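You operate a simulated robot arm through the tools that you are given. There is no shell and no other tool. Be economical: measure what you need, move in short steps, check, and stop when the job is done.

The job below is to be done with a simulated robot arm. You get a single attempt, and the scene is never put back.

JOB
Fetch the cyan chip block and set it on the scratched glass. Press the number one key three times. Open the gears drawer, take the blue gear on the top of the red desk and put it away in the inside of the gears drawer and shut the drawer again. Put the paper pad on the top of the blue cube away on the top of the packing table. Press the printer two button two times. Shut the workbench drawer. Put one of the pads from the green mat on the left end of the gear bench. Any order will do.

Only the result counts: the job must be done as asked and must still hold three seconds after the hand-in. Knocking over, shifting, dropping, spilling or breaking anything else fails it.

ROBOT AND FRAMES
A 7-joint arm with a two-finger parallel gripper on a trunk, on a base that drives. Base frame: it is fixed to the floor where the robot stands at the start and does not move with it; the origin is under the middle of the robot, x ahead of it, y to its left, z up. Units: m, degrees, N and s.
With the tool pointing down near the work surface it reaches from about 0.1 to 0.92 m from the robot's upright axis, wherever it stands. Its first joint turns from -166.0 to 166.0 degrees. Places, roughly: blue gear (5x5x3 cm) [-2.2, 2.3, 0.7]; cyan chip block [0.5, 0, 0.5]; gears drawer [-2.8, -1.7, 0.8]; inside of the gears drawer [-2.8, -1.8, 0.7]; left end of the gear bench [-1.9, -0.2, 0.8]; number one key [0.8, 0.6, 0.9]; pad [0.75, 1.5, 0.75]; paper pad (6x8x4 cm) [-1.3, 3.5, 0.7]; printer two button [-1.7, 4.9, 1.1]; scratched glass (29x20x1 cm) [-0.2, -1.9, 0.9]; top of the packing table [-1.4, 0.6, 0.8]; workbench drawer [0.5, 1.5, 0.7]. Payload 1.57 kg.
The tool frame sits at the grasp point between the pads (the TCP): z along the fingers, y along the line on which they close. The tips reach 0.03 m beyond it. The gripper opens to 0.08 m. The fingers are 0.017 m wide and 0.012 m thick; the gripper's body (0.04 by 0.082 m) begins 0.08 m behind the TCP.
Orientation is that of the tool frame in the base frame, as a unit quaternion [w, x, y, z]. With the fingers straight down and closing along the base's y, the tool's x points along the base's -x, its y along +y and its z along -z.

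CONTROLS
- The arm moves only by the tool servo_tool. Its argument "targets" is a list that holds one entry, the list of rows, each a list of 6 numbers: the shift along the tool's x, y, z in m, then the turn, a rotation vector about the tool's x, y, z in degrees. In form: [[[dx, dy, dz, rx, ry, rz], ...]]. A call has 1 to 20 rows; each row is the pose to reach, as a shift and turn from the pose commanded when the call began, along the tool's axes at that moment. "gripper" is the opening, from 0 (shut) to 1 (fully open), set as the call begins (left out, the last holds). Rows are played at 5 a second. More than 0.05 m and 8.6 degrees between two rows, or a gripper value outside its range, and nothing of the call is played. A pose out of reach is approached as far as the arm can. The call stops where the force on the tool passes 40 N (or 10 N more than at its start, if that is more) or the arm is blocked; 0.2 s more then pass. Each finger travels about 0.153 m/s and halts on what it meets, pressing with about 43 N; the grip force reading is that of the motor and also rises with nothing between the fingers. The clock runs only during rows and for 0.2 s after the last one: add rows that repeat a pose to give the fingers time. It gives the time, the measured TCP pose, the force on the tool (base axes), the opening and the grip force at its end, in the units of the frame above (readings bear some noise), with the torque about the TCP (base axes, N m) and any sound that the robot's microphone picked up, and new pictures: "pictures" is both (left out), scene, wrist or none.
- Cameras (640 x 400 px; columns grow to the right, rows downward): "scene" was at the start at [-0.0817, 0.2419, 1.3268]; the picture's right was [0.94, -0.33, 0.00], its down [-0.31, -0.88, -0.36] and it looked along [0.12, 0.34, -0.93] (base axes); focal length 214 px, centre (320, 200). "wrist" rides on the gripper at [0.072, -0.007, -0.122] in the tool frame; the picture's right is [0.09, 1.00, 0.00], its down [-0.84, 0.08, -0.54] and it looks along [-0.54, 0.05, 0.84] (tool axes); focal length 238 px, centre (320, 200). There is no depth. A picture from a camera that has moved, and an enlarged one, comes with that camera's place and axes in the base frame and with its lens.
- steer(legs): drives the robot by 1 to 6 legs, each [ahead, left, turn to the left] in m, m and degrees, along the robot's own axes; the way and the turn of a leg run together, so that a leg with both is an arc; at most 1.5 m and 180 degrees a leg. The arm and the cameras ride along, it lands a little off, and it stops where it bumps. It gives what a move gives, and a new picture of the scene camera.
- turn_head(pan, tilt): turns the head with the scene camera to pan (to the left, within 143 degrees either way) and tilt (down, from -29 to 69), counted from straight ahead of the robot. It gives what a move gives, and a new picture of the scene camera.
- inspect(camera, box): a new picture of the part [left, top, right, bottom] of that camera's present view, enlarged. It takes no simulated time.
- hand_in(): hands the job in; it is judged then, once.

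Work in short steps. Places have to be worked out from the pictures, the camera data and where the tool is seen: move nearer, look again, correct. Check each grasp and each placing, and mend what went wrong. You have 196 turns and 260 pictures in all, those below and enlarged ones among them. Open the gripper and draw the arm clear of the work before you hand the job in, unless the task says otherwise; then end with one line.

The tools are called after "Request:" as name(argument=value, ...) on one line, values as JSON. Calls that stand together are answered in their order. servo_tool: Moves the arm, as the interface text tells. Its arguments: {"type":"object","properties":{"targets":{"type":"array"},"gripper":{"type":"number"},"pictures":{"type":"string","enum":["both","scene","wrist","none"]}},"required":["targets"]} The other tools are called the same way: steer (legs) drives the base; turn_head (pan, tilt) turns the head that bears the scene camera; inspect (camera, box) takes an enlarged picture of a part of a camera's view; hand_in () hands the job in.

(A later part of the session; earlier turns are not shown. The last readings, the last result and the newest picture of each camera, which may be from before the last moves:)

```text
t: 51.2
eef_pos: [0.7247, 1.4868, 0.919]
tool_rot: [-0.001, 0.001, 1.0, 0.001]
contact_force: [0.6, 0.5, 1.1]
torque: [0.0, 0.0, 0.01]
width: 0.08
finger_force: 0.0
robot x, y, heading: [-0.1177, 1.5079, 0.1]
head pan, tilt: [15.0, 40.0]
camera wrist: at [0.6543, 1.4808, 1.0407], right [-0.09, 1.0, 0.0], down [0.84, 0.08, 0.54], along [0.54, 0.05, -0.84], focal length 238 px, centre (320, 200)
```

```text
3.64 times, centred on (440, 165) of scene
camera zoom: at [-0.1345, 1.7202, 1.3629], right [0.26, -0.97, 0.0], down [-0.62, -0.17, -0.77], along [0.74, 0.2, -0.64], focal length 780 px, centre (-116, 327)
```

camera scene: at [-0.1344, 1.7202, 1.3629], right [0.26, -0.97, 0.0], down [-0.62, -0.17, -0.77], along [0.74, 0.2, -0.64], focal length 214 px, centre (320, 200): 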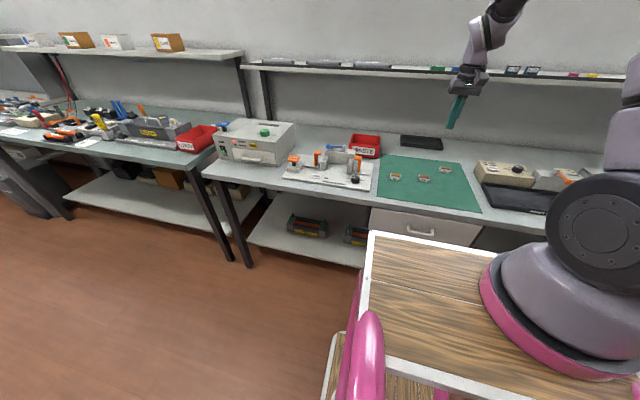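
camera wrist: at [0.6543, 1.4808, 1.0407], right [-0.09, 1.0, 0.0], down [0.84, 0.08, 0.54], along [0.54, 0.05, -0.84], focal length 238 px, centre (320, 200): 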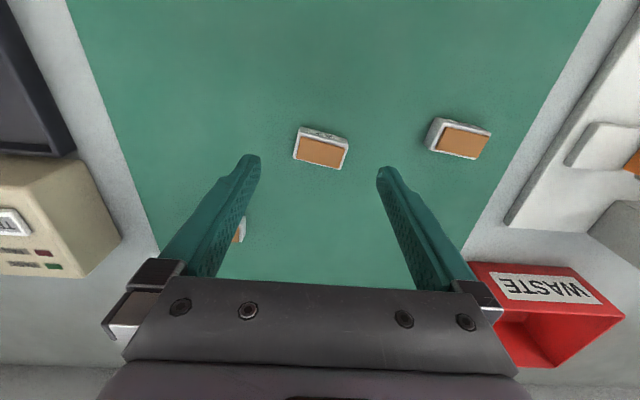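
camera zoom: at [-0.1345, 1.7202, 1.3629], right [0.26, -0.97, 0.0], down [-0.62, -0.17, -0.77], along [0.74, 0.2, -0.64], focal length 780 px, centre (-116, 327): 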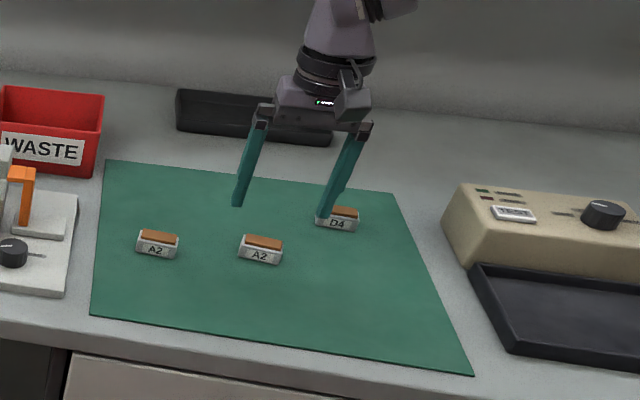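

Pad centre (0.724, 1.488), top z≈0.853. I descend with a slight yaw and stop just above the mat.

Request:
servo_tool(targets=[[[0, 0.001, 0.02, 0, 0, 4], [0, 0.001, 0.035, 0, 0, 8], [0, 0.001, 0.045, 0, 0, 8], [0, 0.001, 0.05, 0, 0, 8], [0, 0.001, 0.05, 0, 0, 8]]], pictures="wrist")

Request:
inspect(camera="scene", box=[390, 140, 470, 200])

```text
t: 52.5
eef_pos: [0.7247, 1.4892, 0.868]
tool_rot: [-0.001, 0.071, 0.997, 0.002]
contact_force: [0.5, 0.6, 0.1]
torque: [0.03, 0.01, -0.03]
width: 0.08
finger_force: 0.1
robot x, y, heading: [-0.1171, 1.5076, -0.1]
head pan, tilt: [15.0, 40.0]
camera wrist: at [0.6535, 1.4928, 0.9908], right [0.05, 1.0, 0.0], down [0.84, -0.04, 0.54], along [0.54, -0.03, -0.84], focal length 238 px, centre (320, 200)
```

wrist: 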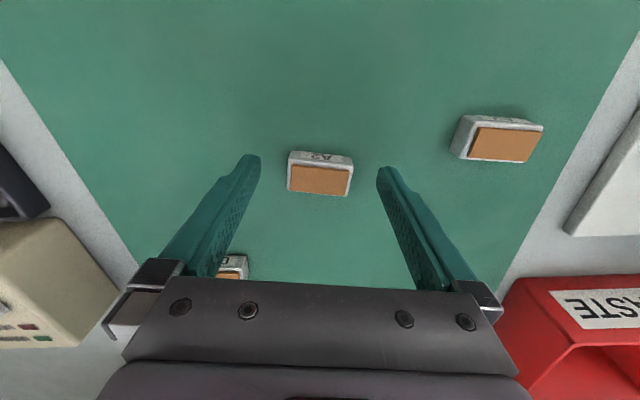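

```text
6.67 times, centred on (430, 170) of scene
camera zoom: at [-0.1344, 1.7202, 1.3629], right [0.26, -0.97, 0.0], down [-0.62, -0.17, -0.77], along [0.74, 0.2, -0.64], focal length 1430 px, centre (-413, 400)
```

zoom: 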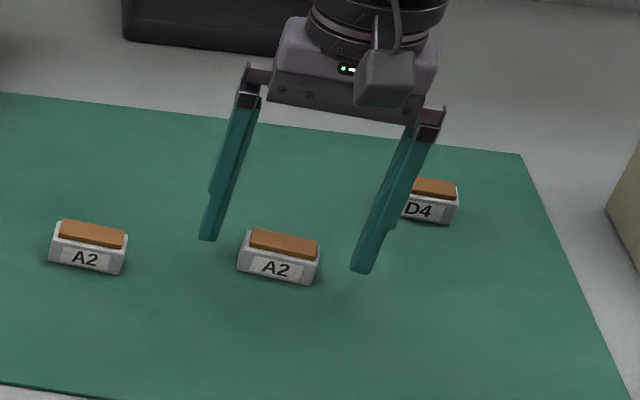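

Alignment is good. Lower by small steps a little more, watching force, before closing.

Request:
servo_tool(targets=[[[0, 0, 0.004, 0, 0, 0], [0, 0, 0.007, 0, 0, 0], [0, 0, 0.01, 0, 0, 0], [0, 0, 0.01, 0, 0, 0]]], pictures="none")

Request:
inspect(camera="scene", box=[390, 140, 470, 200])

```text
t: 53.5
eef_pos: [0.7255, 1.4873, 0.8586]
tool_rot: [-0.001, 0.071, 0.997, 0.001]
contact_force: [-0.9, 0.6, -0.7]
torque: [-0.01, -0.03, -0.01]
width: 0.0799
finger_force: 0.1
robot x, y, heading: [-0.1149, 1.5049, -0.0]
head pan, tilt: [15.0, 40.0]
```

```text
6.67 times, centred on (430, 170) of scene
camera zoom: at [-0.1344, 1.7202, 1.3629], right [0.26, -0.97, 0.0], down [-0.62, -0.17, -0.77], along [0.74, 0.2, -0.64], focal length 1430 px, centre (-413, 400)
```

zoom: 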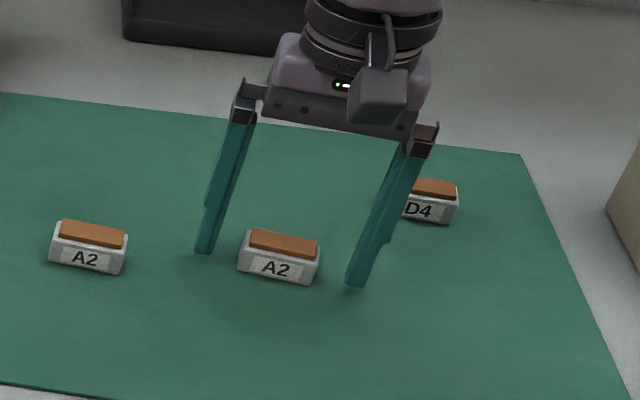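

Tips are about at mat level around the pad. Close the gripper.

Request:
servo_tool(targets=[[[0, 0, 0, 0, 0, 0], [0, 0, 0, 0, 0, 0], [0, 0, 0, 0, 0, 0], [0, 0, -0.01, 0, 0, 0], [0, 0, -0.04, 0, 0, 0], [0, 0, -0.08, 0, 0, 0], [0, 0, -0.12, 0, 0, 0], [0, 0, -0.16, 0, 0, 0]]], gripper=0, pictures="both")

```text
t: 55.2
eef_pos: [0.7262, 1.4883, 1.02]
tool_rot: [0.0, 0.071, 0.997, 0.002]
contact_force: [-0.3, -0.6, 0.4]
torque: [0.0, 0.02, -0.02]
width: 0.0
finger_force: 21.2
robot x, y, heading: [-0.1175, 1.5119, 0.2]
head pan, tilt: [15.0, 40.0]
camera scene: at [-0.134, 1.7202, 1.3629], right [0.26, -0.97, 0.0], down [-0.62, -0.17, -0.77], along [0.74, 0.2, -0.64], focal length 214 px, centre (320, 200)
camera wrist: at [0.6551, 1.4928, 1.141], right [0.05, 1.0, 0.0], down [0.84, -0.04, 0.54], along [0.54, -0.03, -0.84], focal length 238 px, centre (320, 200)
```

scene: 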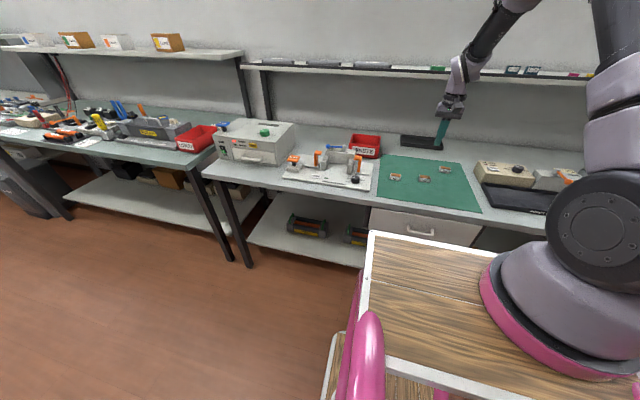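
wrist: 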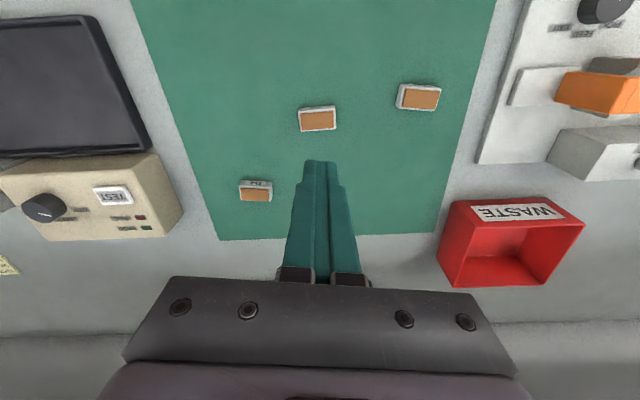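

The gripper came up empty, though the pad seems slightly turned. I look closely at its shape and position.

Request:
inspect(camera="wrist", box=[240, 60, 460, 210])

Request:
inspect(camera="scene", box=[390, 150, 454, 198])

```text
2.67 times, centred on (350, 135) of wrist
camera zoom: at [0.6551, 1.4928, 1.141], right [0.05, 1.0, 0.0], down [0.84, -0.04, 0.54], along [0.54, -0.03, -0.84], focal length 636 px, centre (240, 373)
```

zoom: 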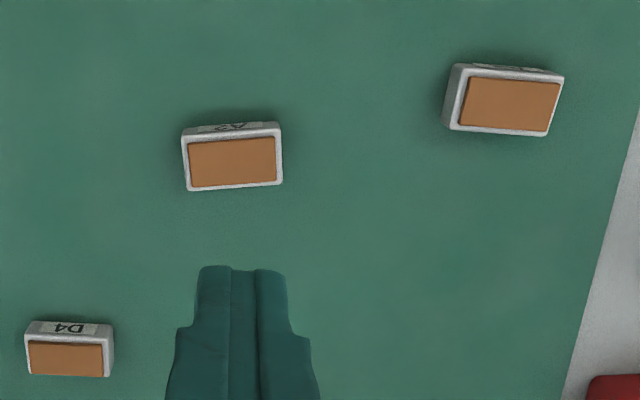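

```text
8.33 times, centred on (422, 174) of scene
camera zoom: at [-0.134, 1.7202, 1.3629], right [0.26, -0.97, 0.0], down [-0.62, -0.17, -0.77], along [0.74, 0.2, -0.64], focal length 1787 px, centre (-530, 417)
```

zoom: 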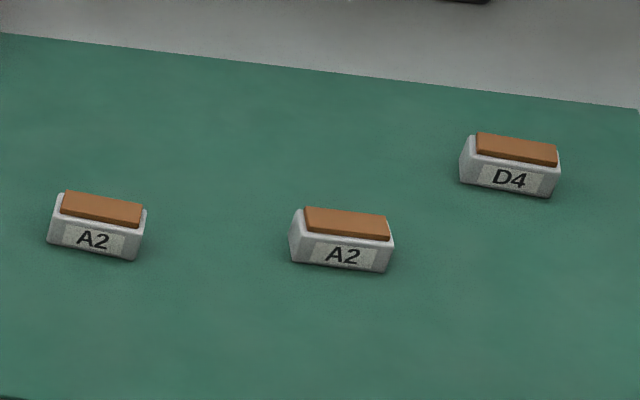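

Better-conditioned estimate: pad top z≈0.838, mat ≈0.815, so I gripped too high. Reopen, re-align yaw and go lower with force watch.

Request:
servo_tool(targets=[[[-0.002, -0.002, 0.0, 0, 0, -5], [-0.004, -0.004, 0.04, 0, 0, -10], [-0.004, -0.004, 0.08, 0, 0, -10], [-0.004, -0.004, 0.12, 0, 0, -10], [-0.004, -0.004, 0.15, 0, 0, -10], [-0.004, -0.004, 0.16, 0, 0, -10], [-0.004, -0.004, 0.166, 0, 0, -10], [-0.004, -0.004, 0.169, 0, 0, -10], [-0.004, -0.004, 0.172, 0, 0, -10]]], gripper=1, pictures="wrist")

Request:
inspect(camera="scene", box=[390, 150, 454, 198])

```text
t: 57.2
eef_pos: [0.7279, 1.4845, 0.8533]
tool_rot: [0.0, -0.014, 1.0, 0.001]
contact_force: [-10.5, 0.5, 18.0]
torque: [-0.75, 0.36, -0.59]
width: 0.0797
finger_force: 0.1
robot x, y, heading: [-0.1171, 1.5103, 0.1]
head pan, tilt: [15.0, 40.0]
stopped in row 9: the force on the tool passed its limit at 46 N (the readings are from after the stop); the commanded pose is now the measured one
camera wrist: at [0.6575, 1.4759, 0.9743], right [-0.12, 0.99, 0.0], down [0.83, 0.1, 0.54], along [0.54, 0.07, -0.84], focal length 238 px, centre (320, 200)
```

wrist: 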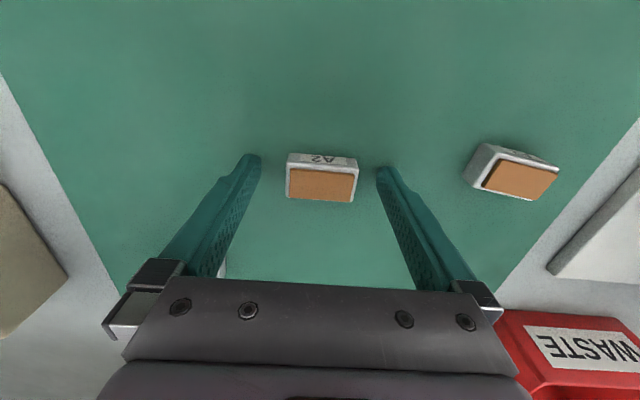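

```text
8.33 times, centred on (422, 174) of scene
camera zoom: at [-0.1355, 1.7203, 1.3629], right [0.26, -0.97, 0.0], down [-0.62, -0.17, -0.77], along [0.74, 0.2, -0.64], focal length 1787 px, centre (-530, 417)
```

zoom: 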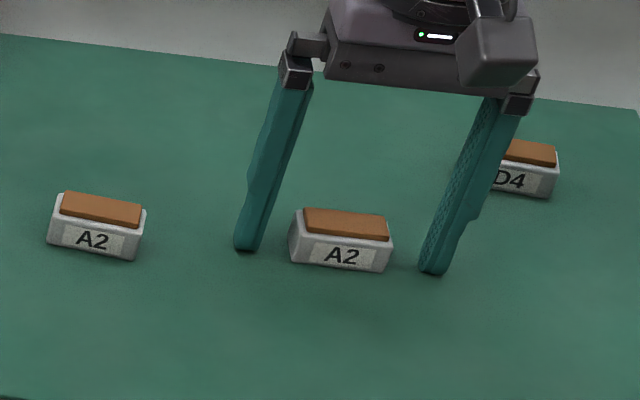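

Mat is at z≈0.823 and the fingers straddle the pad. I rise 2 mm, close, and check the width before lifting.

Request:
servo_tool(targets=[[[0, 0, -0.003, 0, 0, 0], [0, 0, -0.003, 0, 0, 0], [0, 0, -0.003, 0, 0, 0], [0, 0, -0.003, 0, 0, 0], [0, 0, -0.003, 0, 0, 0]]], gripper=0, pictures="wrist")

Request:
inspect(camera="scene", box=[390, 150, 454, 198])

```text
t: 58.4
eef_pos: [0.7289, 1.4845, 0.8552]
tool_rot: [0.001, -0.017, 1.0, 0.001]
contact_force: [-0.9, 0.6, -0.3]
torque: [0.01, 0.0, 0.02]
width: 0.0442
finger_force: 43.1
robot x, y, heading: [-0.1204, 1.5114, 0.2]
head pan, tilt: [15.0, 40.0]
camera wrist: at [0.6582, 1.4761, 0.9759], right [-0.12, 0.99, 0.0], down [0.83, 0.1, 0.54], along [0.54, 0.07, -0.84], focal length 238 px, centre (320, 200)
```

wrist: 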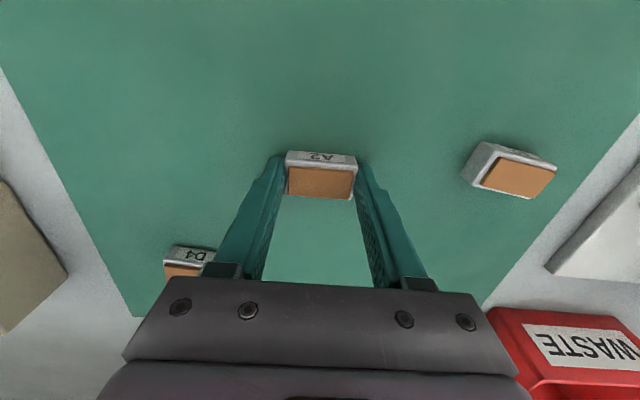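

```text
8.33 times, centred on (422, 174) of scene
camera zoom: at [-0.1345, 1.7202, 1.3629], right [0.26, -0.97, 0.0], down [-0.62, -0.17, -0.77], along [0.74, 0.2, -0.64], focal length 1787 px, centre (-530, 417)
```

zoom: 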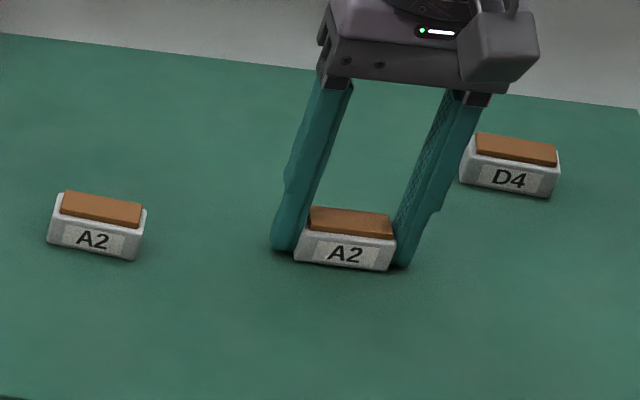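

Gripped (44 mm). Lift slowly and check it stays.

Request:
servo_tool(targets=[[[0, 0, -0.005, 0, 0, 0], [0, 0, -0.015, 0, 0, 0], [0, 0, -0.03, 0, 0, 0], [0, 0, -0.05, 0, 0, 0]]], pictures="wrist")

```text
t: 59.4
eef_pos: [0.7296, 1.4853, 0.9047]
tool_rot: [0.0, -0.016, 1.0, 0.001]
contact_force: [-0.2, 0.4, -0.9]
torque: [0.0, 0.0, 0.02]
width: 0.0444
finger_force: 43.7
robot x, y, heading: [-0.1142, 1.506, 0.3]
head pan, tilt: [15.0, 40.0]
camera wrist: at [0.6581, 1.476, 1.0259], right [-0.12, 0.99, 0.0], down [0.83, 0.1, 0.54], along [0.54, 0.07, -0.84], focal length 238 px, centre (320, 200)
```

wrist: 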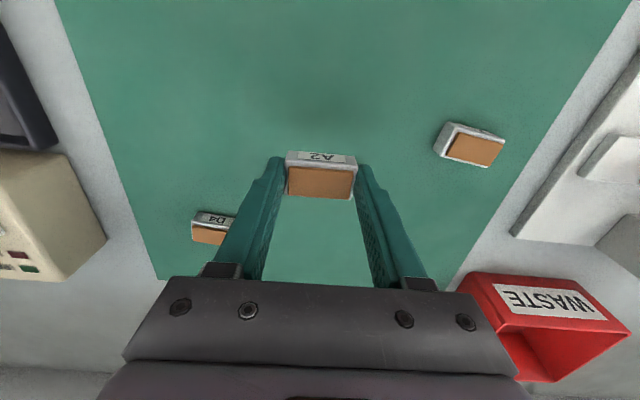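

Held securely. Raise and pull the arm in to a carry pose.

Request:
servo_tool(targets=[[[0.02, 0, -0.04, 0, 0, 0], [0.05, 0, -0.08, 0, 0, 0], [0.08, 0, -0.12, 0, 0, 0], [0.11, 0, -0.16, 0, 0, 0], [0.14, 0, -0.2, 0, 0, 0], [0.18, 0, -0.225, 0, 0, 0], [0.225, 0, -0.24, 0, 0, 0], [0.27, 0, -0.25, 0, 0, 0], [0.315, 0, -0.25, 0, 0, 0], [0.36, 0, -0.25, 0, 0, 0], [0.4, 0, -0.25, 0, 0, 0]]], pictures="none")

Request:
steer(legs=[[-0.3, 0, 0], [0, 0, 180], [-0.27, 0, 0]])

Request:
turn_head(pan=60, tilt=50)

```text
t: 61.8
eef_pos: [0.3419, 1.4726, 1.1648]
tool_rot: [-0.001, -0.015, 1.0, 0.001]
contact_force: [0.6, -0.1, -0.5]
torque: [0.01, 0.02, 0.01]
width: 0.0442
finger_force: 43.1
out of reach, approached as far as the arm can: row 11
robot x, y, heading: [-0.1149, 1.5088, 0.4]
head pan, tilt: [15.0, 40.0]
```

```text
t: 72.8
eef_pos: [-0.6061, 1.5393, 1.1643]
tool_rot: [0.0, 1.0, 0.029, 0.0]
contact_force: [1.0, -0.1, 1.1]
torque: [0.0, 0.01, -0.01]
width: 0.0443
finger_force: 43.3
robot x, y, heading: [-0.1454, 1.5226, -178.4]
head pan, tilt: [15.0, 40.0]
camera scene: at [-0.1235, 1.3043, 1.3629], right [-0.29, 0.96, 0.0], down [0.62, 0.18, -0.77], along [-0.73, -0.22, -0.64], focal length 214 px, centre (320, 200)
```

scene: 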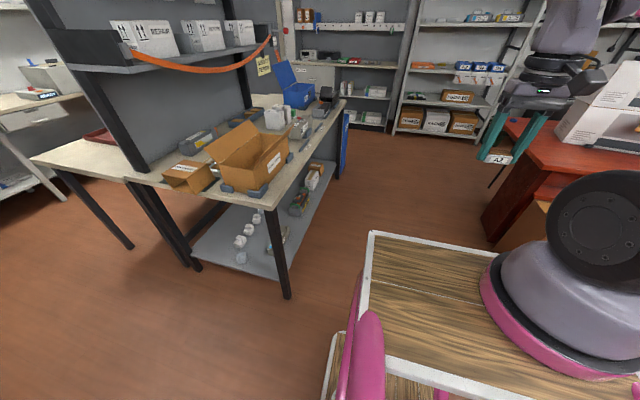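

```text
t: 73.9
eef_pos: [-0.607, 1.5399, 1.1653]
tool_rot: [0.001, 1.0, 0.03, 0.0]
contact_force: [0.4, -0.3, -0.8]
torque: [-0.01, 0.01, 0.0]
width: 0.0443
finger_force: 43.1
robot x, y, heading: [-0.148, 1.5174, -178.4]
head pan, tilt: [60.0, 50.0]
camera scene: at [-0.0787, 1.2609, 1.3488], right [-0.88, 0.48, 0.0], down [0.36, 0.67, -0.64], along [-0.31, -0.57, -0.77], focal length 214 px, centre (320, 200)
```

scene: 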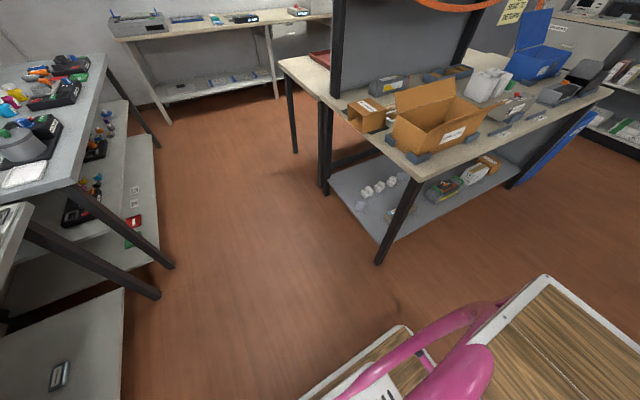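

The aisle is clear. I back off slightly for clearance, then strafe (robot-left = −y) down to y≈−0.88.

Request:
steer(legs=[[-0.12, 0, -1.6], [0, 1.2, 0], [0, 1.2, 0]])

Request:
turn_head(pan=0, tilt=35)

```text
t: 86.5
eef_pos: [-0.4868, -0.849, 1.1641]
tool_rot: [0.001, 1.0, 0.016, 0.0]
contact_force: [-0.2, -0.1, 0.3]
torque: [0.0, 0.03, -0.01]
width: 0.0441
finger_force: 43.5
robot x, y, heading: [-0.0286, -0.8832, -179.9]
head pan, tilt: [60.0, 50.0]
camera scene: at [0.0321, -1.1425, 1.3488], right [-0.87, 0.5, 0.0], down [0.38, 0.66, -0.64], along [-0.32, -0.56, -0.77], focal length 214 px, centre (320, 200)
```

scene: 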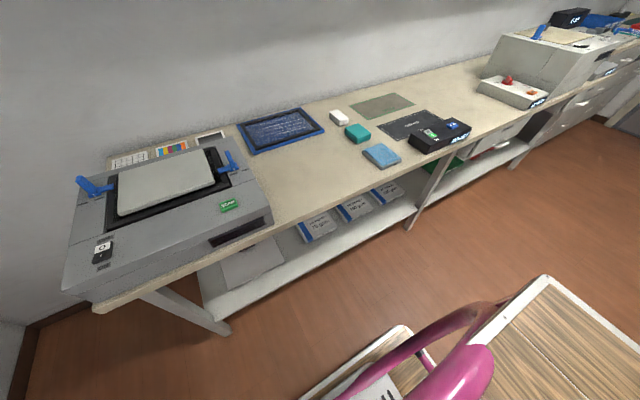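

```text
t: 87.8
eef_pos: [-0.4868, -0.8507, 1.1647]
tool_rot: [0.001, 1.0, 0.017, 0.0]
contact_force: [0.8, 0.1, -0.5]
torque: [-0.01, -0.02, 0.03]
width: 0.0443
finger_force: 43.2
robot x, y, heading: [-0.0302, -0.8824, -179.8]
head pan, tilt: [0.0, 35.0]
camera scene: at [-0.0176, -1.076, 1.3705], right [0.0, 1.0, 0.0], down [0.57, 0.0, -0.82], along [-0.82, 0.0, -0.57], focal length 214 px, centre (320, 200)
```

scene: 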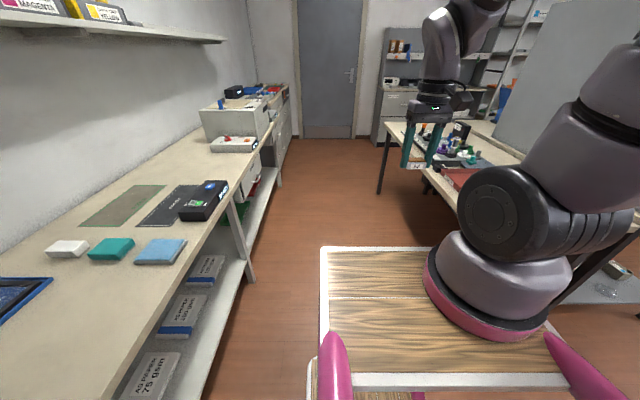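

Drive along the aisle toward the far (left) end of the gear bench and look right at it.

Request:
steer(legs=[[1.4, 0.03, 0]])

Request:
turn_head(pan=-75, tilt=40)

```text
t: 94.8
eef_pos: [-1.8823, -0.8841, 1.1644]
tool_rot: [0.0, 1.0, 0.017, 0.0]
contact_force: [0.1, 0.3, -0.7]
torque: [0.02, -0.05, 0.0]
width: 0.0441
finger_force: 43.0
robot x, y, heading: [-1.4221, -0.9229, -179.7]
head pan, tilt: [0.0, 35.0]
camera scene: at [-1.4111, -1.1104, 1.3705], right [0.0, 1.0, 0.0], down [0.57, 0.0, -0.82], along [-0.82, 0.0, -0.57], focal length 214 px, centre (320, 200)
```

scene: 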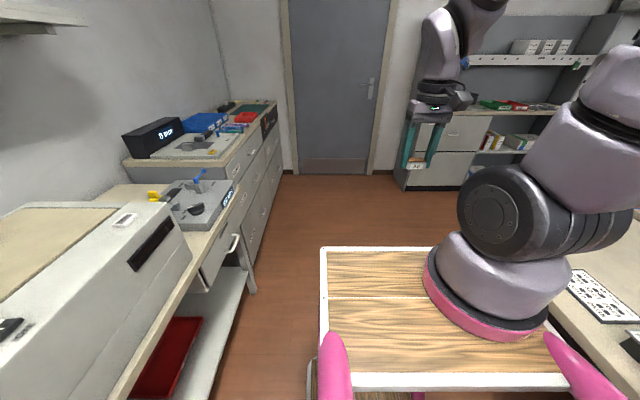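

```text
t: 96.2
eef_pos: [-1.8809, -0.8845, 1.1649]
tool_rot: [0.001, 1.0, 0.018, 0.0]
contact_force: [0.5, -0.2, 0.3]
torque: [-0.01, -0.01, -0.02]
width: 0.0443
finger_force: 43.4
robot x, y, heading: [-1.4224, -0.9154, -179.5]
head pan, tilt: [-75.0, 40.0]
camera scene: at [-1.3454, -1.028, 1.3629], right [0.96, 0.26, 0.0], down [0.17, -0.62, -0.77], along [-0.2, 0.74, -0.64], focal length 214 px, centre (320, 200)
```

scene: 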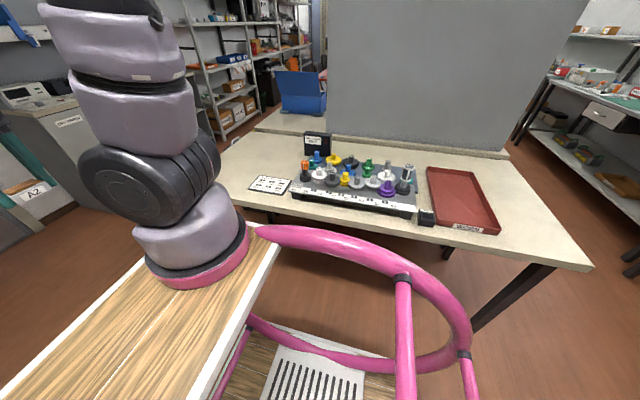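

Left end of the gear bench around (-1.87, -0.22) is clear. Move the arm over it at z≈1.0.

Request:
servo_tool(targets=[[[0, -0.045, 0, 0, 0, 0], [0, -0.09, 0, 0, 0, 0], [0, -0.135, 0, 0, 0, 0], [0, -0.18, 0, 0, 0, 0], [0, -0.225, 0, 0, 0, 0], [0, -0.27, 0, 0, 0, 0], [0, -0.315, 0, 0, 0, 0], [0, -0.36, 0, 0, 0, 0], [0, -0.405, 0, 0, 0, 0], [0, -0.45, 0.01, 0, 0, 0], [0, -0.495, 0.02, 0, 0, 0], [0, -0.54, 0.04, 0, 0, 0], [0, -0.58, 0.06, 0, 0, 0], [0, -0.62, 0.08, 0, 0, 0], [0, -0.65, 0.11, 0, 0, 0], [0, -0.65, 0.15, 0, 0, 0], [0, -0.65, 0.15, 0, 0, 0]]])

```text
t: 99.8
eef_pos: [-1.903, -0.2355, 1.0129]
tool_rot: [0.001, 1.0, 0.017, 0.0]
contact_force: [0.3, 0.2, 0.1]
torque: [0.01, 0.02, -0.03]
width: 0.0442
finger_force: 43.2
out of reach, approached as far as the arm can: row 1
robot x, y, heading: [-1.4231, -0.9156, -179.5]
head pan, tilt: [-75.0, 40.0]
camera scene: at [-1.3454, -1.0279, 1.3629], right [0.96, 0.26, 0.0], down [0.17, -0.62, -0.77], along [-0.2, 0.74, -0.64], focal length 214 px, centre (320, 200)
camera wrist: at [-1.8313, -0.2253, 1.1339], right [0.13, -0.99, 0.0], down [-0.83, -0.11, 0.54], along [-0.54, -0.07, -0.84], focal length 238 px, centre (320, 200)
```

scene: 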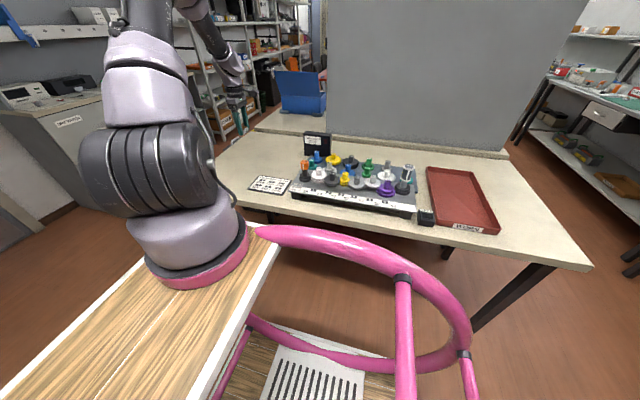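
wrist: 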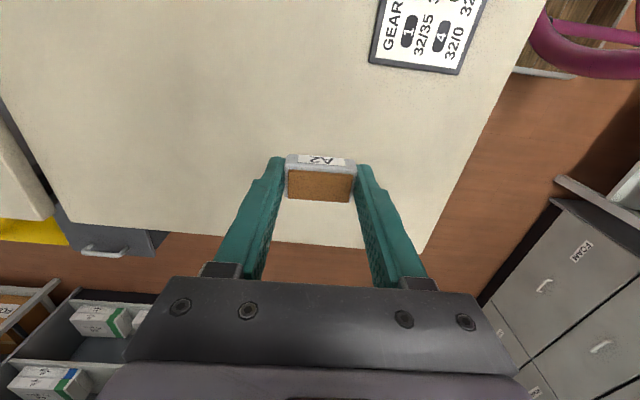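

Clear table below. Move 3 cm further left and descend, slow near the surface, until contact.

Request:
servo_tool(targets=[[[-0.02, 0, 0.03, 0, 0, 0], [-0.03, 0, 0.07, 0, 0, 0], [-0.03, 0, 0.1, 0, 0, 0], [-0.03, 0, 0.12, 0, 0, 0], [-0.03, 0, 0.128, 0, 0, 0], [-0.03, 0, 0.134, 0, 0, 0], [-0.03, 0, 0.138, 0, 0, 0], [-0.03, 0, 0.142, 0, 0, 0], [-0.03, 0, 0.146, 0, 0, 0], [-0.03, 0, 0.15, 0, 0, 0], [-0.03, 0, 0.154, 0, 0, 0], [-0.03, 0, 0.158, 0, 0, 0], [-0.03, 0, 0.162, 0, 0, 0]]], pictures="wrist")

```text
t: 102.6
eef_pos: [-1.9343, -0.2359, 0.8517]
tool_rot: [0.001, 1.0, 0.018, 0.0]
contact_force: [0.1, 0.4, 0.0]
torque: [-0.01, -0.02, 0.0]
width: 0.0441
finger_force: 42.8
robot x, y, heading: [-1.4238, -0.917, -179.7]
head pan, tilt: [-75.0, 40.0]
camera wrist: at [-1.8617, -0.226, 0.973], right [0.13, -0.99, 0.0], down [-0.83, -0.11, 0.54], along [-0.54, -0.07, -0.84], focal length 238 px, centre (320, 200)
```

wrist: 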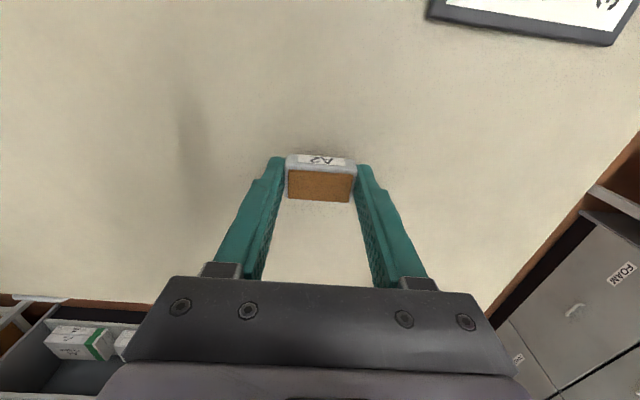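

Not touching yet; continue down in 3 mm steps.

Request:
servo_tool(targets=[[[0, 0, 0.003, 0, 0, 0], [0, 0, 0.006, 0, 0, 0], [0, 0, 0.009, 0, 0, 0], [0, 0, 0.012, 0, 0, 0], [0, 0, 0.015, 0, 0, 0], [0, 0, 0.018, 0, 0, 0], [0, 0, 0.021, 0, 0, 0], [0, 0, 0.024, 0, 0, 0], [0, 0, 0.027, 0, 0, 0], [0, 0, 0.03, 0, 0, 0]]], pictures="wrist")

```text
t: 104.6
eef_pos: [-1.934, -0.235, 0.8312]
tool_rot: [0.0, 1.0, 0.015, -0.001]
contact_force: [2.8, -4.5, 16.5]
torque: [-0.52, -0.21, -0.08]
width: 0.0444
finger_force: 42.8
robot x, y, heading: [-1.4256, -0.9174, -179.9]
head pan, tilt: [-75.0, 40.0]
stopped in row 9: the force on the tool passed its limit at 48 N (the readings are from after the stop); the commanded pose is now the measured one
camera wrist: at [-1.8618, -0.2258, 0.9512], right [0.12, -0.99, 0.0], down [-0.83, -0.1, 0.54], along [-0.54, -0.07, -0.84], focal length 238 px, centre (320, 200)
```

wrist: 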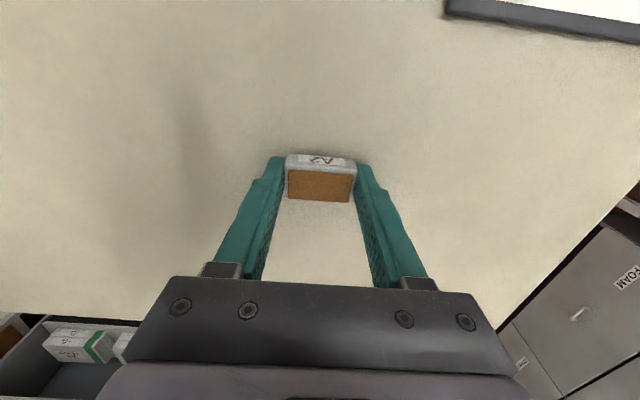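

Contact with the table. Release and lift straight up.

Request:
servo_tool(targets=[[[0, 0, -0.001, 0, 0, 0], [0, 0, -0.001, 0, 0, 0], [0, 0, -0.001, 0, 0, 0], [0, 0, -0.03, 0, 0, 0], [0, 0, -0.07, 0, 0, 0], [0, 0, -0.12, 0, 0, 0], [0, 0, -0.17, 0, 0, 0], [0, 0, -0.22, 0, 0, 0]]], gripper=1, pictures="wrist")

```text
t: 106.4
eef_pos: [-1.936, -0.2355, 1.0467]
tool_rot: [0.001, 1.0, 0.016, 0.0]
contact_force: [-0.4, 0.8, -0.4]
torque: [-0.04, 0.0, 0.0]
width: 0.0799
finger_force: 0.1
robot x, y, heading: [-1.4242, -0.9216, -179.8]
head pan, tilt: [-75.0, 40.0]
camera wrist: at [-1.8633, -0.2246, 1.1685], right [0.13, -0.99, 0.0], down [-0.83, -0.1, 0.54], along [-0.54, -0.07, -0.84], focal length 238 px, centre (320, 200)
```

wrist: 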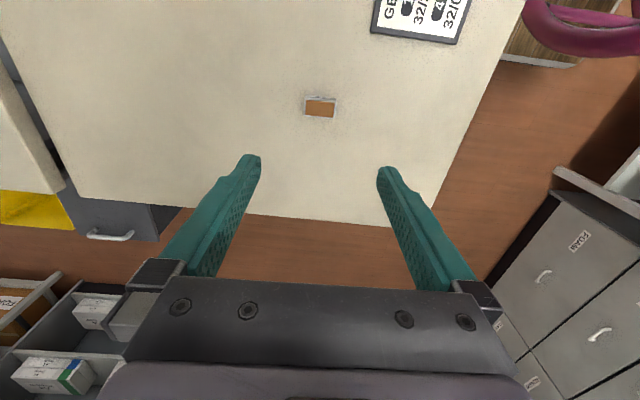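

Pad placed. Bring the arm back in front of the robot and look at the drawers ahead.

Request:
servo_tool(targets=[[[0.005, 0.045, -0.02, 0, 0, 0], [0.01, 0.09, -0.04, 0, 0, 0], [0.015, 0.135, -0.06, 0, 0, 0], [0.02, 0.18, -0.08, 0, 0, 0], [0.025, 0.225, -0.1, 0, 0, 0], [0.03, 0.27, -0.11, 0, 0, 0], [0.03, 0.315, -0.12, 0, 0, 0], [0.03, 0.36, -0.12, 0, 0, 0], [0.03, 0.405, -0.12, 0, 0, 0], [0.03, 0.45, -0.12, 0, 0, 0], [0.03, 0.495, -0.12, 0, 0, 0], [0.03, 0.54, -0.12, 0, 0, 0], [0.03, 0.58, -0.12, 0, 0, 0], [0.03, 0.62, -0.12, 0, 0, 0], [0.03, 0.65, -0.12, 0, 0, 0]]], pictures="none")

Request:
steer(legs=[[0.5, 0, 0]])

Request:
turn_head(pan=40, tilt=40)

```text
t: 109.6
eef_pos: [-1.8831, -0.8835, 1.1684]
tool_rot: [0.0, 1.0, 0.018, 0.0]
contact_force: [0.0, -0.1, -0.1]
torque: [0.01, 0.0, 0.0]
width: 0.0801
finger_force: 0.1
robot x, y, heading: [-1.4254, -0.9209, -179.8]
head pan, tilt: [-75.0, 40.0]
```

```text
t: 112.6
eef_pos: [-2.3885, -0.884, 1.1681]
tool_rot: [0.001, 1.0, 0.014, 0.0]
contact_force: [-0.3, 0.2, 0.7]
torque: [0.0, -0.03, 0.03]
width: 0.0799
finger_force: 0.1
robot x, y, heading: [-1.9279, -0.9231, -179.9]
head pan, tilt: [-75.0, 40.0]
camera scene: at [-1.8504, -1.0295, 1.3629], right [0.97, 0.26, 0.0], down [0.17, -0.62, -0.77], along [-0.2, 0.74, -0.64], focal length 214 px, centre (320, 200)
```

scene: 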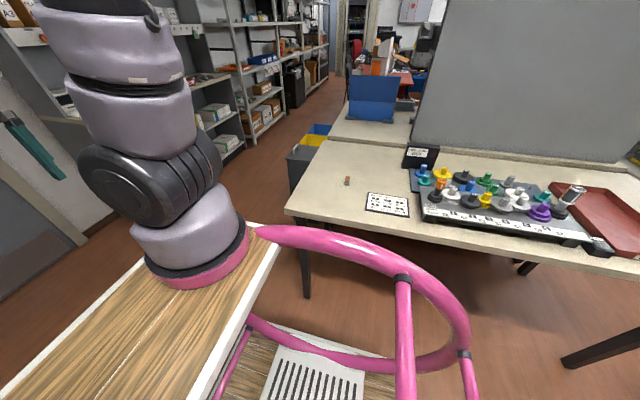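

```text
t: 114.5
eef_pos: [-2.3864, -0.8841, 1.1688]
tool_rot: [0.0, 1.0, 0.015, 0.0]
contact_force: [-0.3, 0.0, -1.0]
torque: [-0.04, -0.01, 0.0]
width: 0.0797
finger_force: 0.0
robot x, y, heading: [-1.9262, -0.9197, -179.9]
head pan, tilt: [40.0, 40.0]
camera scene: at [-1.8934, -1.1663, 1.3629], right [-0.64, 0.77, 0.0], down [0.49, 0.41, -0.77], along [-0.59, -0.49, -0.64], focal length 214 px, centre (320, 200)
```

scene: 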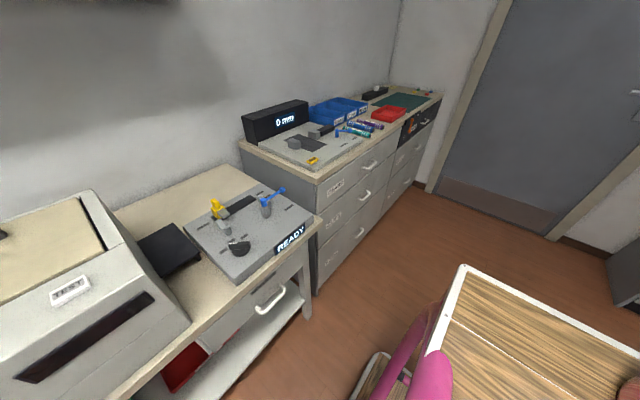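

I zoom on the cabinet to read the drawer labels.

Request:
inspect(camera="scene", box=[290, 80, 460, 290])

```text
1.90 times, centred on (375, 185) of scene
camera zoom: at [-1.8934, -1.1663, 1.3629], right [-0.64, 0.77, 0.0], down [0.49, 0.41, -0.77], along [-0.59, -0.49, -0.64], focal length 408 px, centre (215, 229)
```

zoom: 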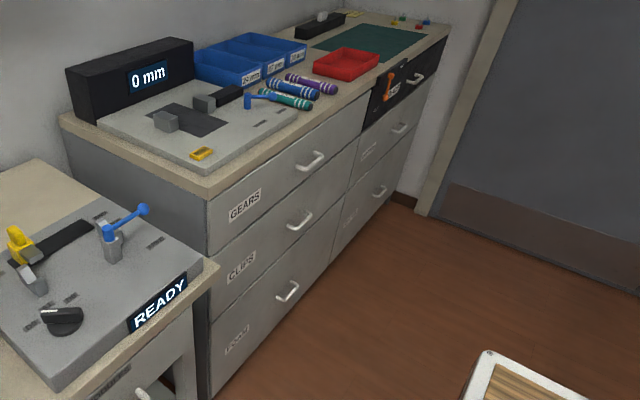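

GEARS is the top-left drawer, handle ≈(-2.83, -1.59, 0.78), opening toward +y. Drive in front of it and turn to face it.

Request:
steer(legs=[[0.72, 0, 0], [0, -0.3, 0], [0, 0, 90]])

Request:
turn_head(pan=0, tilt=40)

```text
t: 123.9
eef_pos: [-2.6786, -1.0872, 1.168]
tool_rot: [0.0, 0.69, 0.724, 0.0]
contact_force: [0.8, 0.4, 0.2]
torque: [0.04, -0.02, -0.03]
width: 0.0799
finger_force: 0.0
robot x, y, heading: [-2.6532, -0.6251, -88.8]
head pan, tilt: [40.0, 40.0]
camera scene: at [-2.4063, -0.5877, 1.3629], right [-0.75, -0.66, 0.0], down [-0.42, 0.48, -0.77], along [0.5, -0.58, -0.64], focal length 214 px, centre (320, 200)
```

scene: 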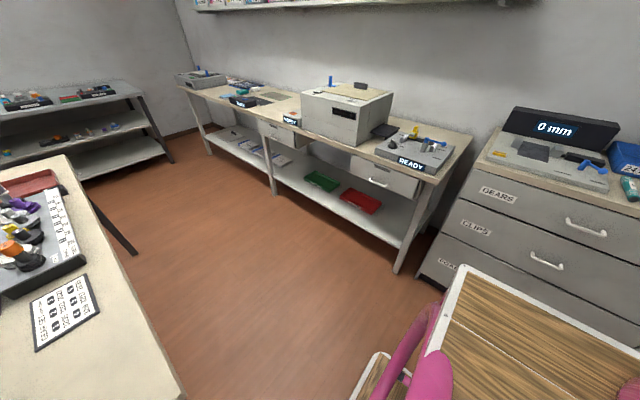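

```text
t: 125.0
eef_pos: [-2.6797, -1.0861, 1.1682]
tool_rot: [0.0, 0.69, 0.724, 0.0]
contact_force: [0.5, 1.0, -0.1]
torque: [-0.01, -0.01, -0.01]
width: 0.0801
finger_force: 0.0
robot x, y, heading: [-2.649, -0.6245, -88.9]
head pan, tilt: [0.0, 40.0]
camera scene: at [-2.4605, -0.6086, 1.3629], right [-1.0, -0.02, 0.0], down [-0.01, 0.64, -0.77], along [0.02, -0.77, -0.64], focal length 214 px, centre (320, 200)
```

scene: 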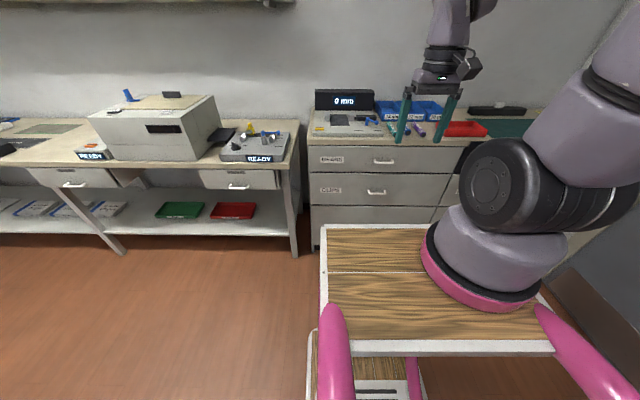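

Handle triangulated at (-2.763, -1.566, 0.825). Back up slightly and yaw the gripper 90° so it will close vertically on the bar.

Request:
steer(legs=[[-0.15, 0, -1.1]])

Request:
servo_tool(targets=[[[-0.015, -0.007, 0, 0, 0, 8], [-0.03, -0.014, 0, 0, 0, 16], [-0.045, -0.021, 0, 0, 0, 24], [-0.06, -0.028, 0, 0, 0, 32], [-0.075, -0.035, 0, 0, 0, 40], [-0.09, -0.042, 0, 0, 0, 48], [-0.105, -0.05, 0, 0, 0, 56], [-0.12, -0.058, 0, 0, 0, 64], [-0.135, -0.066, 0, 0, 0, 72], [-0.15, -0.074, 0, 0, 0, 80], [-0.16, -0.08, 0, 0, 0, 88], [-0.16, -0.08, 0, 0, 0, 90]]], gripper=0.6, pictures="none")

Request:
servo_tool(targets=[[[0, 0.02, 0.02, -8, 0, 0], [0, 0.04, 0.04, -16, 0, 0], [0, 0.06, 0.06, -24, 0, 0], [0, 0.08, 0.08, -32, 0, 0], [0, 0.1, 0.1, -40, 0, 0], [0, 0.13, 0.13, -48, 0, 0], [0, 0.16, 0.16, -56, 0, 0], [0, 0.18, 0.2, -64, 0, 0], [0, 0.2, 0.24, -65, 0, 0], [0, 0.2, 0.26, -65, 0, 0]]])

```text
t: 126.3
eef_pos: [-2.688, -0.9378, 1.1673]
tool_rot: [0.0, 0.696, 0.718, 0.0]
contact_force: [-0.1, 0.2, -0.6]
torque: [-0.02, 0.0, -0.02]
width: 0.0801
finger_force: 0.1
robot x, y, heading: [-2.651, -0.4763, -90.2]
head pan, tilt: [0.0, 40.0]
camera scene: at [-2.4617, -0.4631, 1.3629], right [-1.0, 0.0, 0.0], down [0.0, 0.64, -0.77], along [0.0, -0.77, -0.64], focal length 214 px, centre (320, 200)
```

scene: 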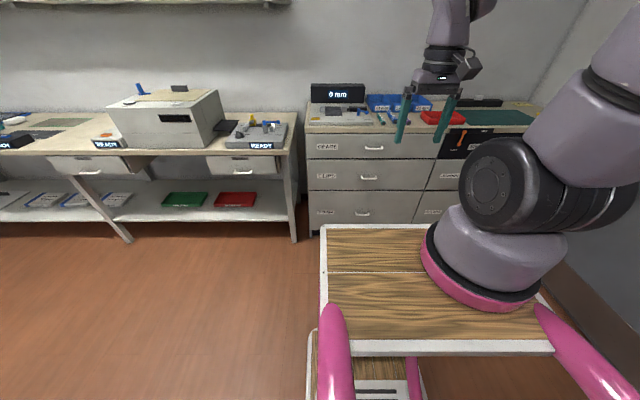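

```text
t: 128.9
eef_pos: [-2.7648, -1.0999, 1.1694]
tool_rot: [0.0, 1.0, 0.015, 0.0]
contact_force: [0.0, 0.0, 0.5]
torque: [0.01, -0.04, 0.0]
width: 0.0482
finger_force: 0.1
robot x, y, heading: [-2.6506, -0.4773, -89.8]
head pan, tilt: [0.0, 40.0]
```

```text
t: 131.2
eef_pos: [-2.7582, -1.2977, 0.9091]
tool_rot: [0.538, 0.843, 0.012, 0.007]
contact_force: [0.3, 0.3, 0.3]
torque: [0.04, 0.0, 0.0]
width: 0.0482
finger_force: 0.1
robot x, y, heading: [-2.6493, -0.4812, -90.0]
head pan, tilt: [0.0, 40.0]
camera scene: at [-2.4616, -0.4629, 1.3629], right [-1.0, 0.0, 0.0], down [0.0, 0.64, -0.77], along [0.0, -0.77, -0.64], focal length 214 px, centre (320, 200)
camera wrist: at [-2.6891, -1.1829, 0.9534], right [0.1, -0.42, 0.9], down [-0.85, 0.43, 0.3], along [-0.52, -0.8, -0.31], focal length 238 px, centre (320, 200)
```

scene: 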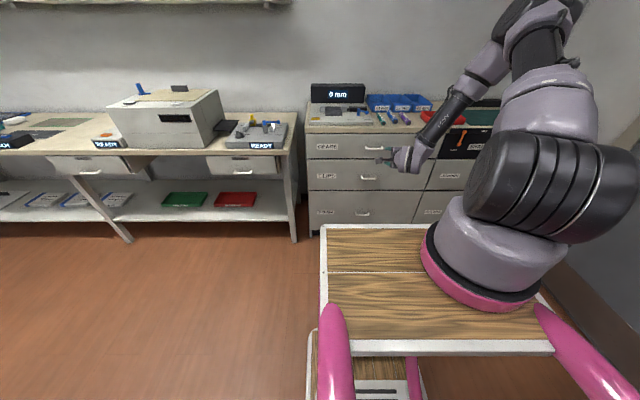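
wrist: 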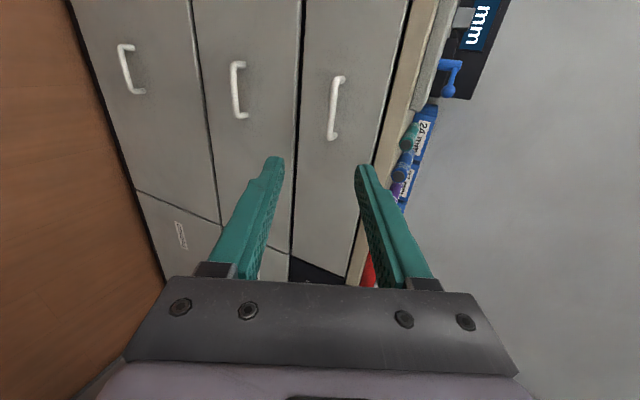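

The gears handle is at (-2.76, -1.566, ~0.818). Advance to 8 cm short of it and check.

Request:
servo_tool(targets=[[[0, 0.01, 0.045, 0, 0, 0], [0, 0.02, 0.09, 0, 0, 0], [-0.003, 0.031, 0.135, 0, 0, 0], [-0.003, 0.031, 0.18, 0, 0, 0], [-0.003, 0.031, 0.18, 0, 0, 0]]])

Request:
inspect(camera="scene", box=[340, 120, 440, 195])

```text
t: 132.3
eef_pos: [-2.7552, -1.4746, 0.8613]
tool_rot: [0.538, 0.843, 0.012, 0.009]
contact_force: [0.7, 0.1, -0.1]
torque: [0.0, -0.01, -0.01]
width: 0.0481
finger_force: 0.1
robot x, y, heading: [-2.6505, -0.4771, -90.2]
head pan, tilt: [0.0, 40.0]
camera scene: at [-2.4618, -0.4631, 1.3629], right [-1.0, 0.0, 0.0], down [0.0, 0.64, -0.77], along [0.0, -0.77, -0.64], focal length 214 px, centre (320, 200)
camera wrist: at [-2.6863, -1.3587, 0.9054], right [0.1, -0.42, 0.9], down [-0.85, 0.43, 0.3], along [-0.52, -0.8, -0.31], focal length 238 px, centre (320, 200)
```

scene: 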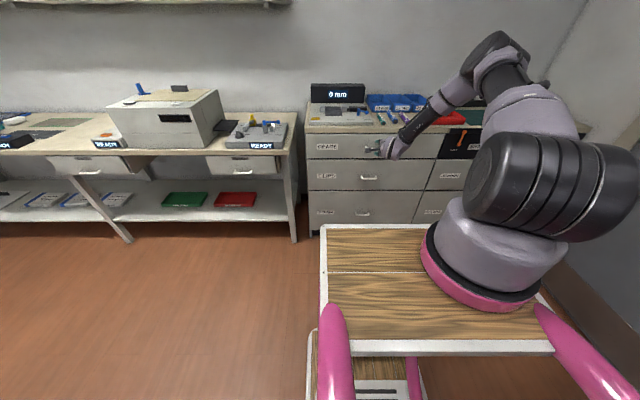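
wrist: 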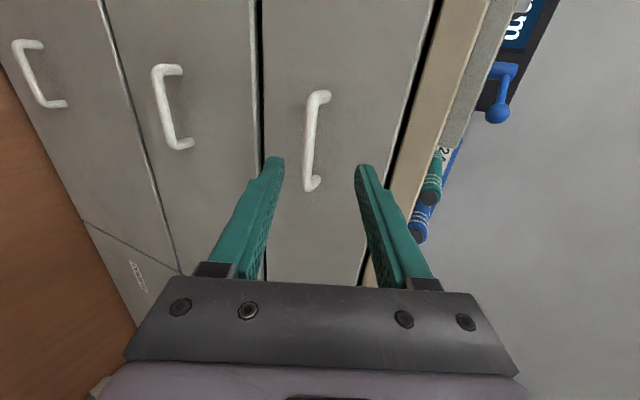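

```text
5.33 times, centred on (390, 158) of scene
camera zoom: at [-2.4618, -0.4631, 1.3629], right [-1.0, 0.0, 0.0], down [0.0, 0.64, -0.77], along [0.0, -0.77, -0.64], focal length 1144 px, centre (-53, 427)
```

zoom: 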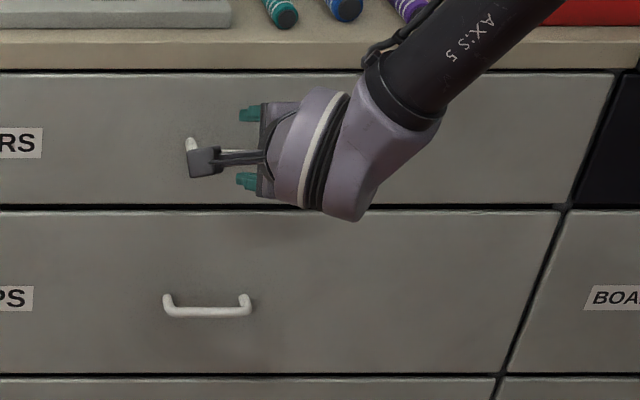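

Bar refined to (-2.759, -1.562, 0.811). Advance over it and close.

Request:
servo_tool(targets=[[[-0.002, -0.0087, 0.03, 0, 0, 0], [-0.004, -0.0087, 0.06, 0, 0, 0], [-0.004, -0.0087, 0.08, 0, 0, 0], [-0.004, -0.0087, 0.086, 0, 0, 0], [-0.004, -0.0087, 0.086, 0, 0, 0]]], pictures="wrist")

Request:
servo_tool(targets=[[[0, 0, 0, 0, 0, 0], [0, 0, 0, 0, 0, 0], [0, 0, 0, 0, 0, 0]]], gripper=0, pictures="wrist")

```text
t: 133.4
eef_pos: [-2.7586, -1.5476, 0.8182]
tool_rot: [0.538, 0.843, 0.012, 0.008]
contact_force: [-0.8, 26.4, 12.5]
torque: [-1.04, 0.1, -0.2]
width: 0.0481
finger_force: 0.8
robot x, y, heading: [-2.6478, -0.4787, -89.9]
head pan, tilt: [0.0, 40.0]
stopped in row 5: the force on the tool passed its limit at 43 N (the readings are from after the stop); the commanded pose is now the measured one
camera wrist: at [-2.6895, -1.4312, 0.8621], right [0.1, -0.42, 0.9], down [-0.85, 0.43, 0.3], along [-0.52, -0.8, -0.31], focal length 238 px, centre (320, 200)
```

wrist: 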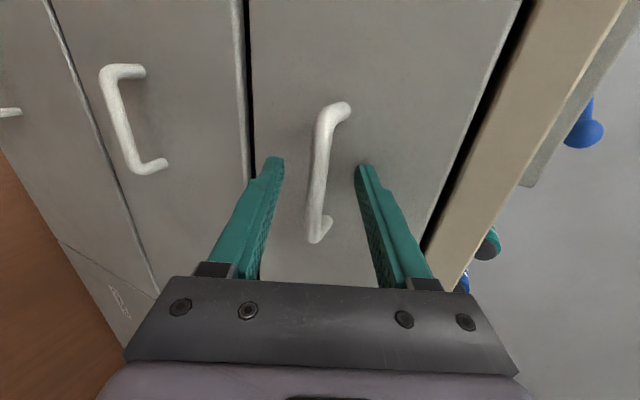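

```text
t: 134.2
eef_pos: [-2.7591, -1.5486, 0.8149]
tool_rot: [0.536, 0.844, 0.012, 0.007]
contact_force: [-1.9, 1.6, -3.9]
torque: [0.03, -0.03, -0.39]
width: 0.0119
finger_force: 29.3
robot x, y, heading: [-2.6545, -0.4747, -89.9]
head pan, tilt: [0.0, 40.0]
camera wrist: at [-2.6898, -1.4327, 0.8602], right [0.1, -0.42, 0.9], down [-0.85, 0.43, 0.3], along [-0.52, -0.8, -0.31], focal length 238 px, centre (320, 200)
```

wrist: 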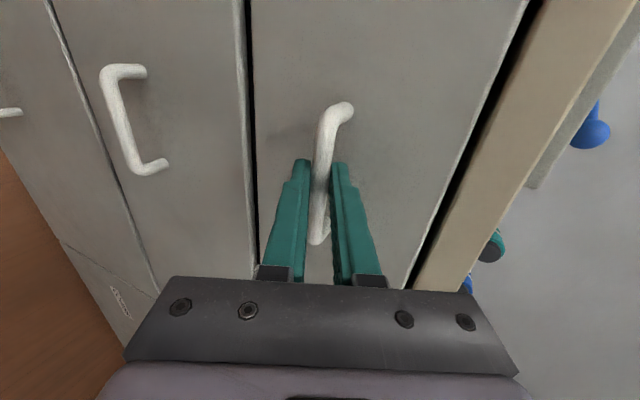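

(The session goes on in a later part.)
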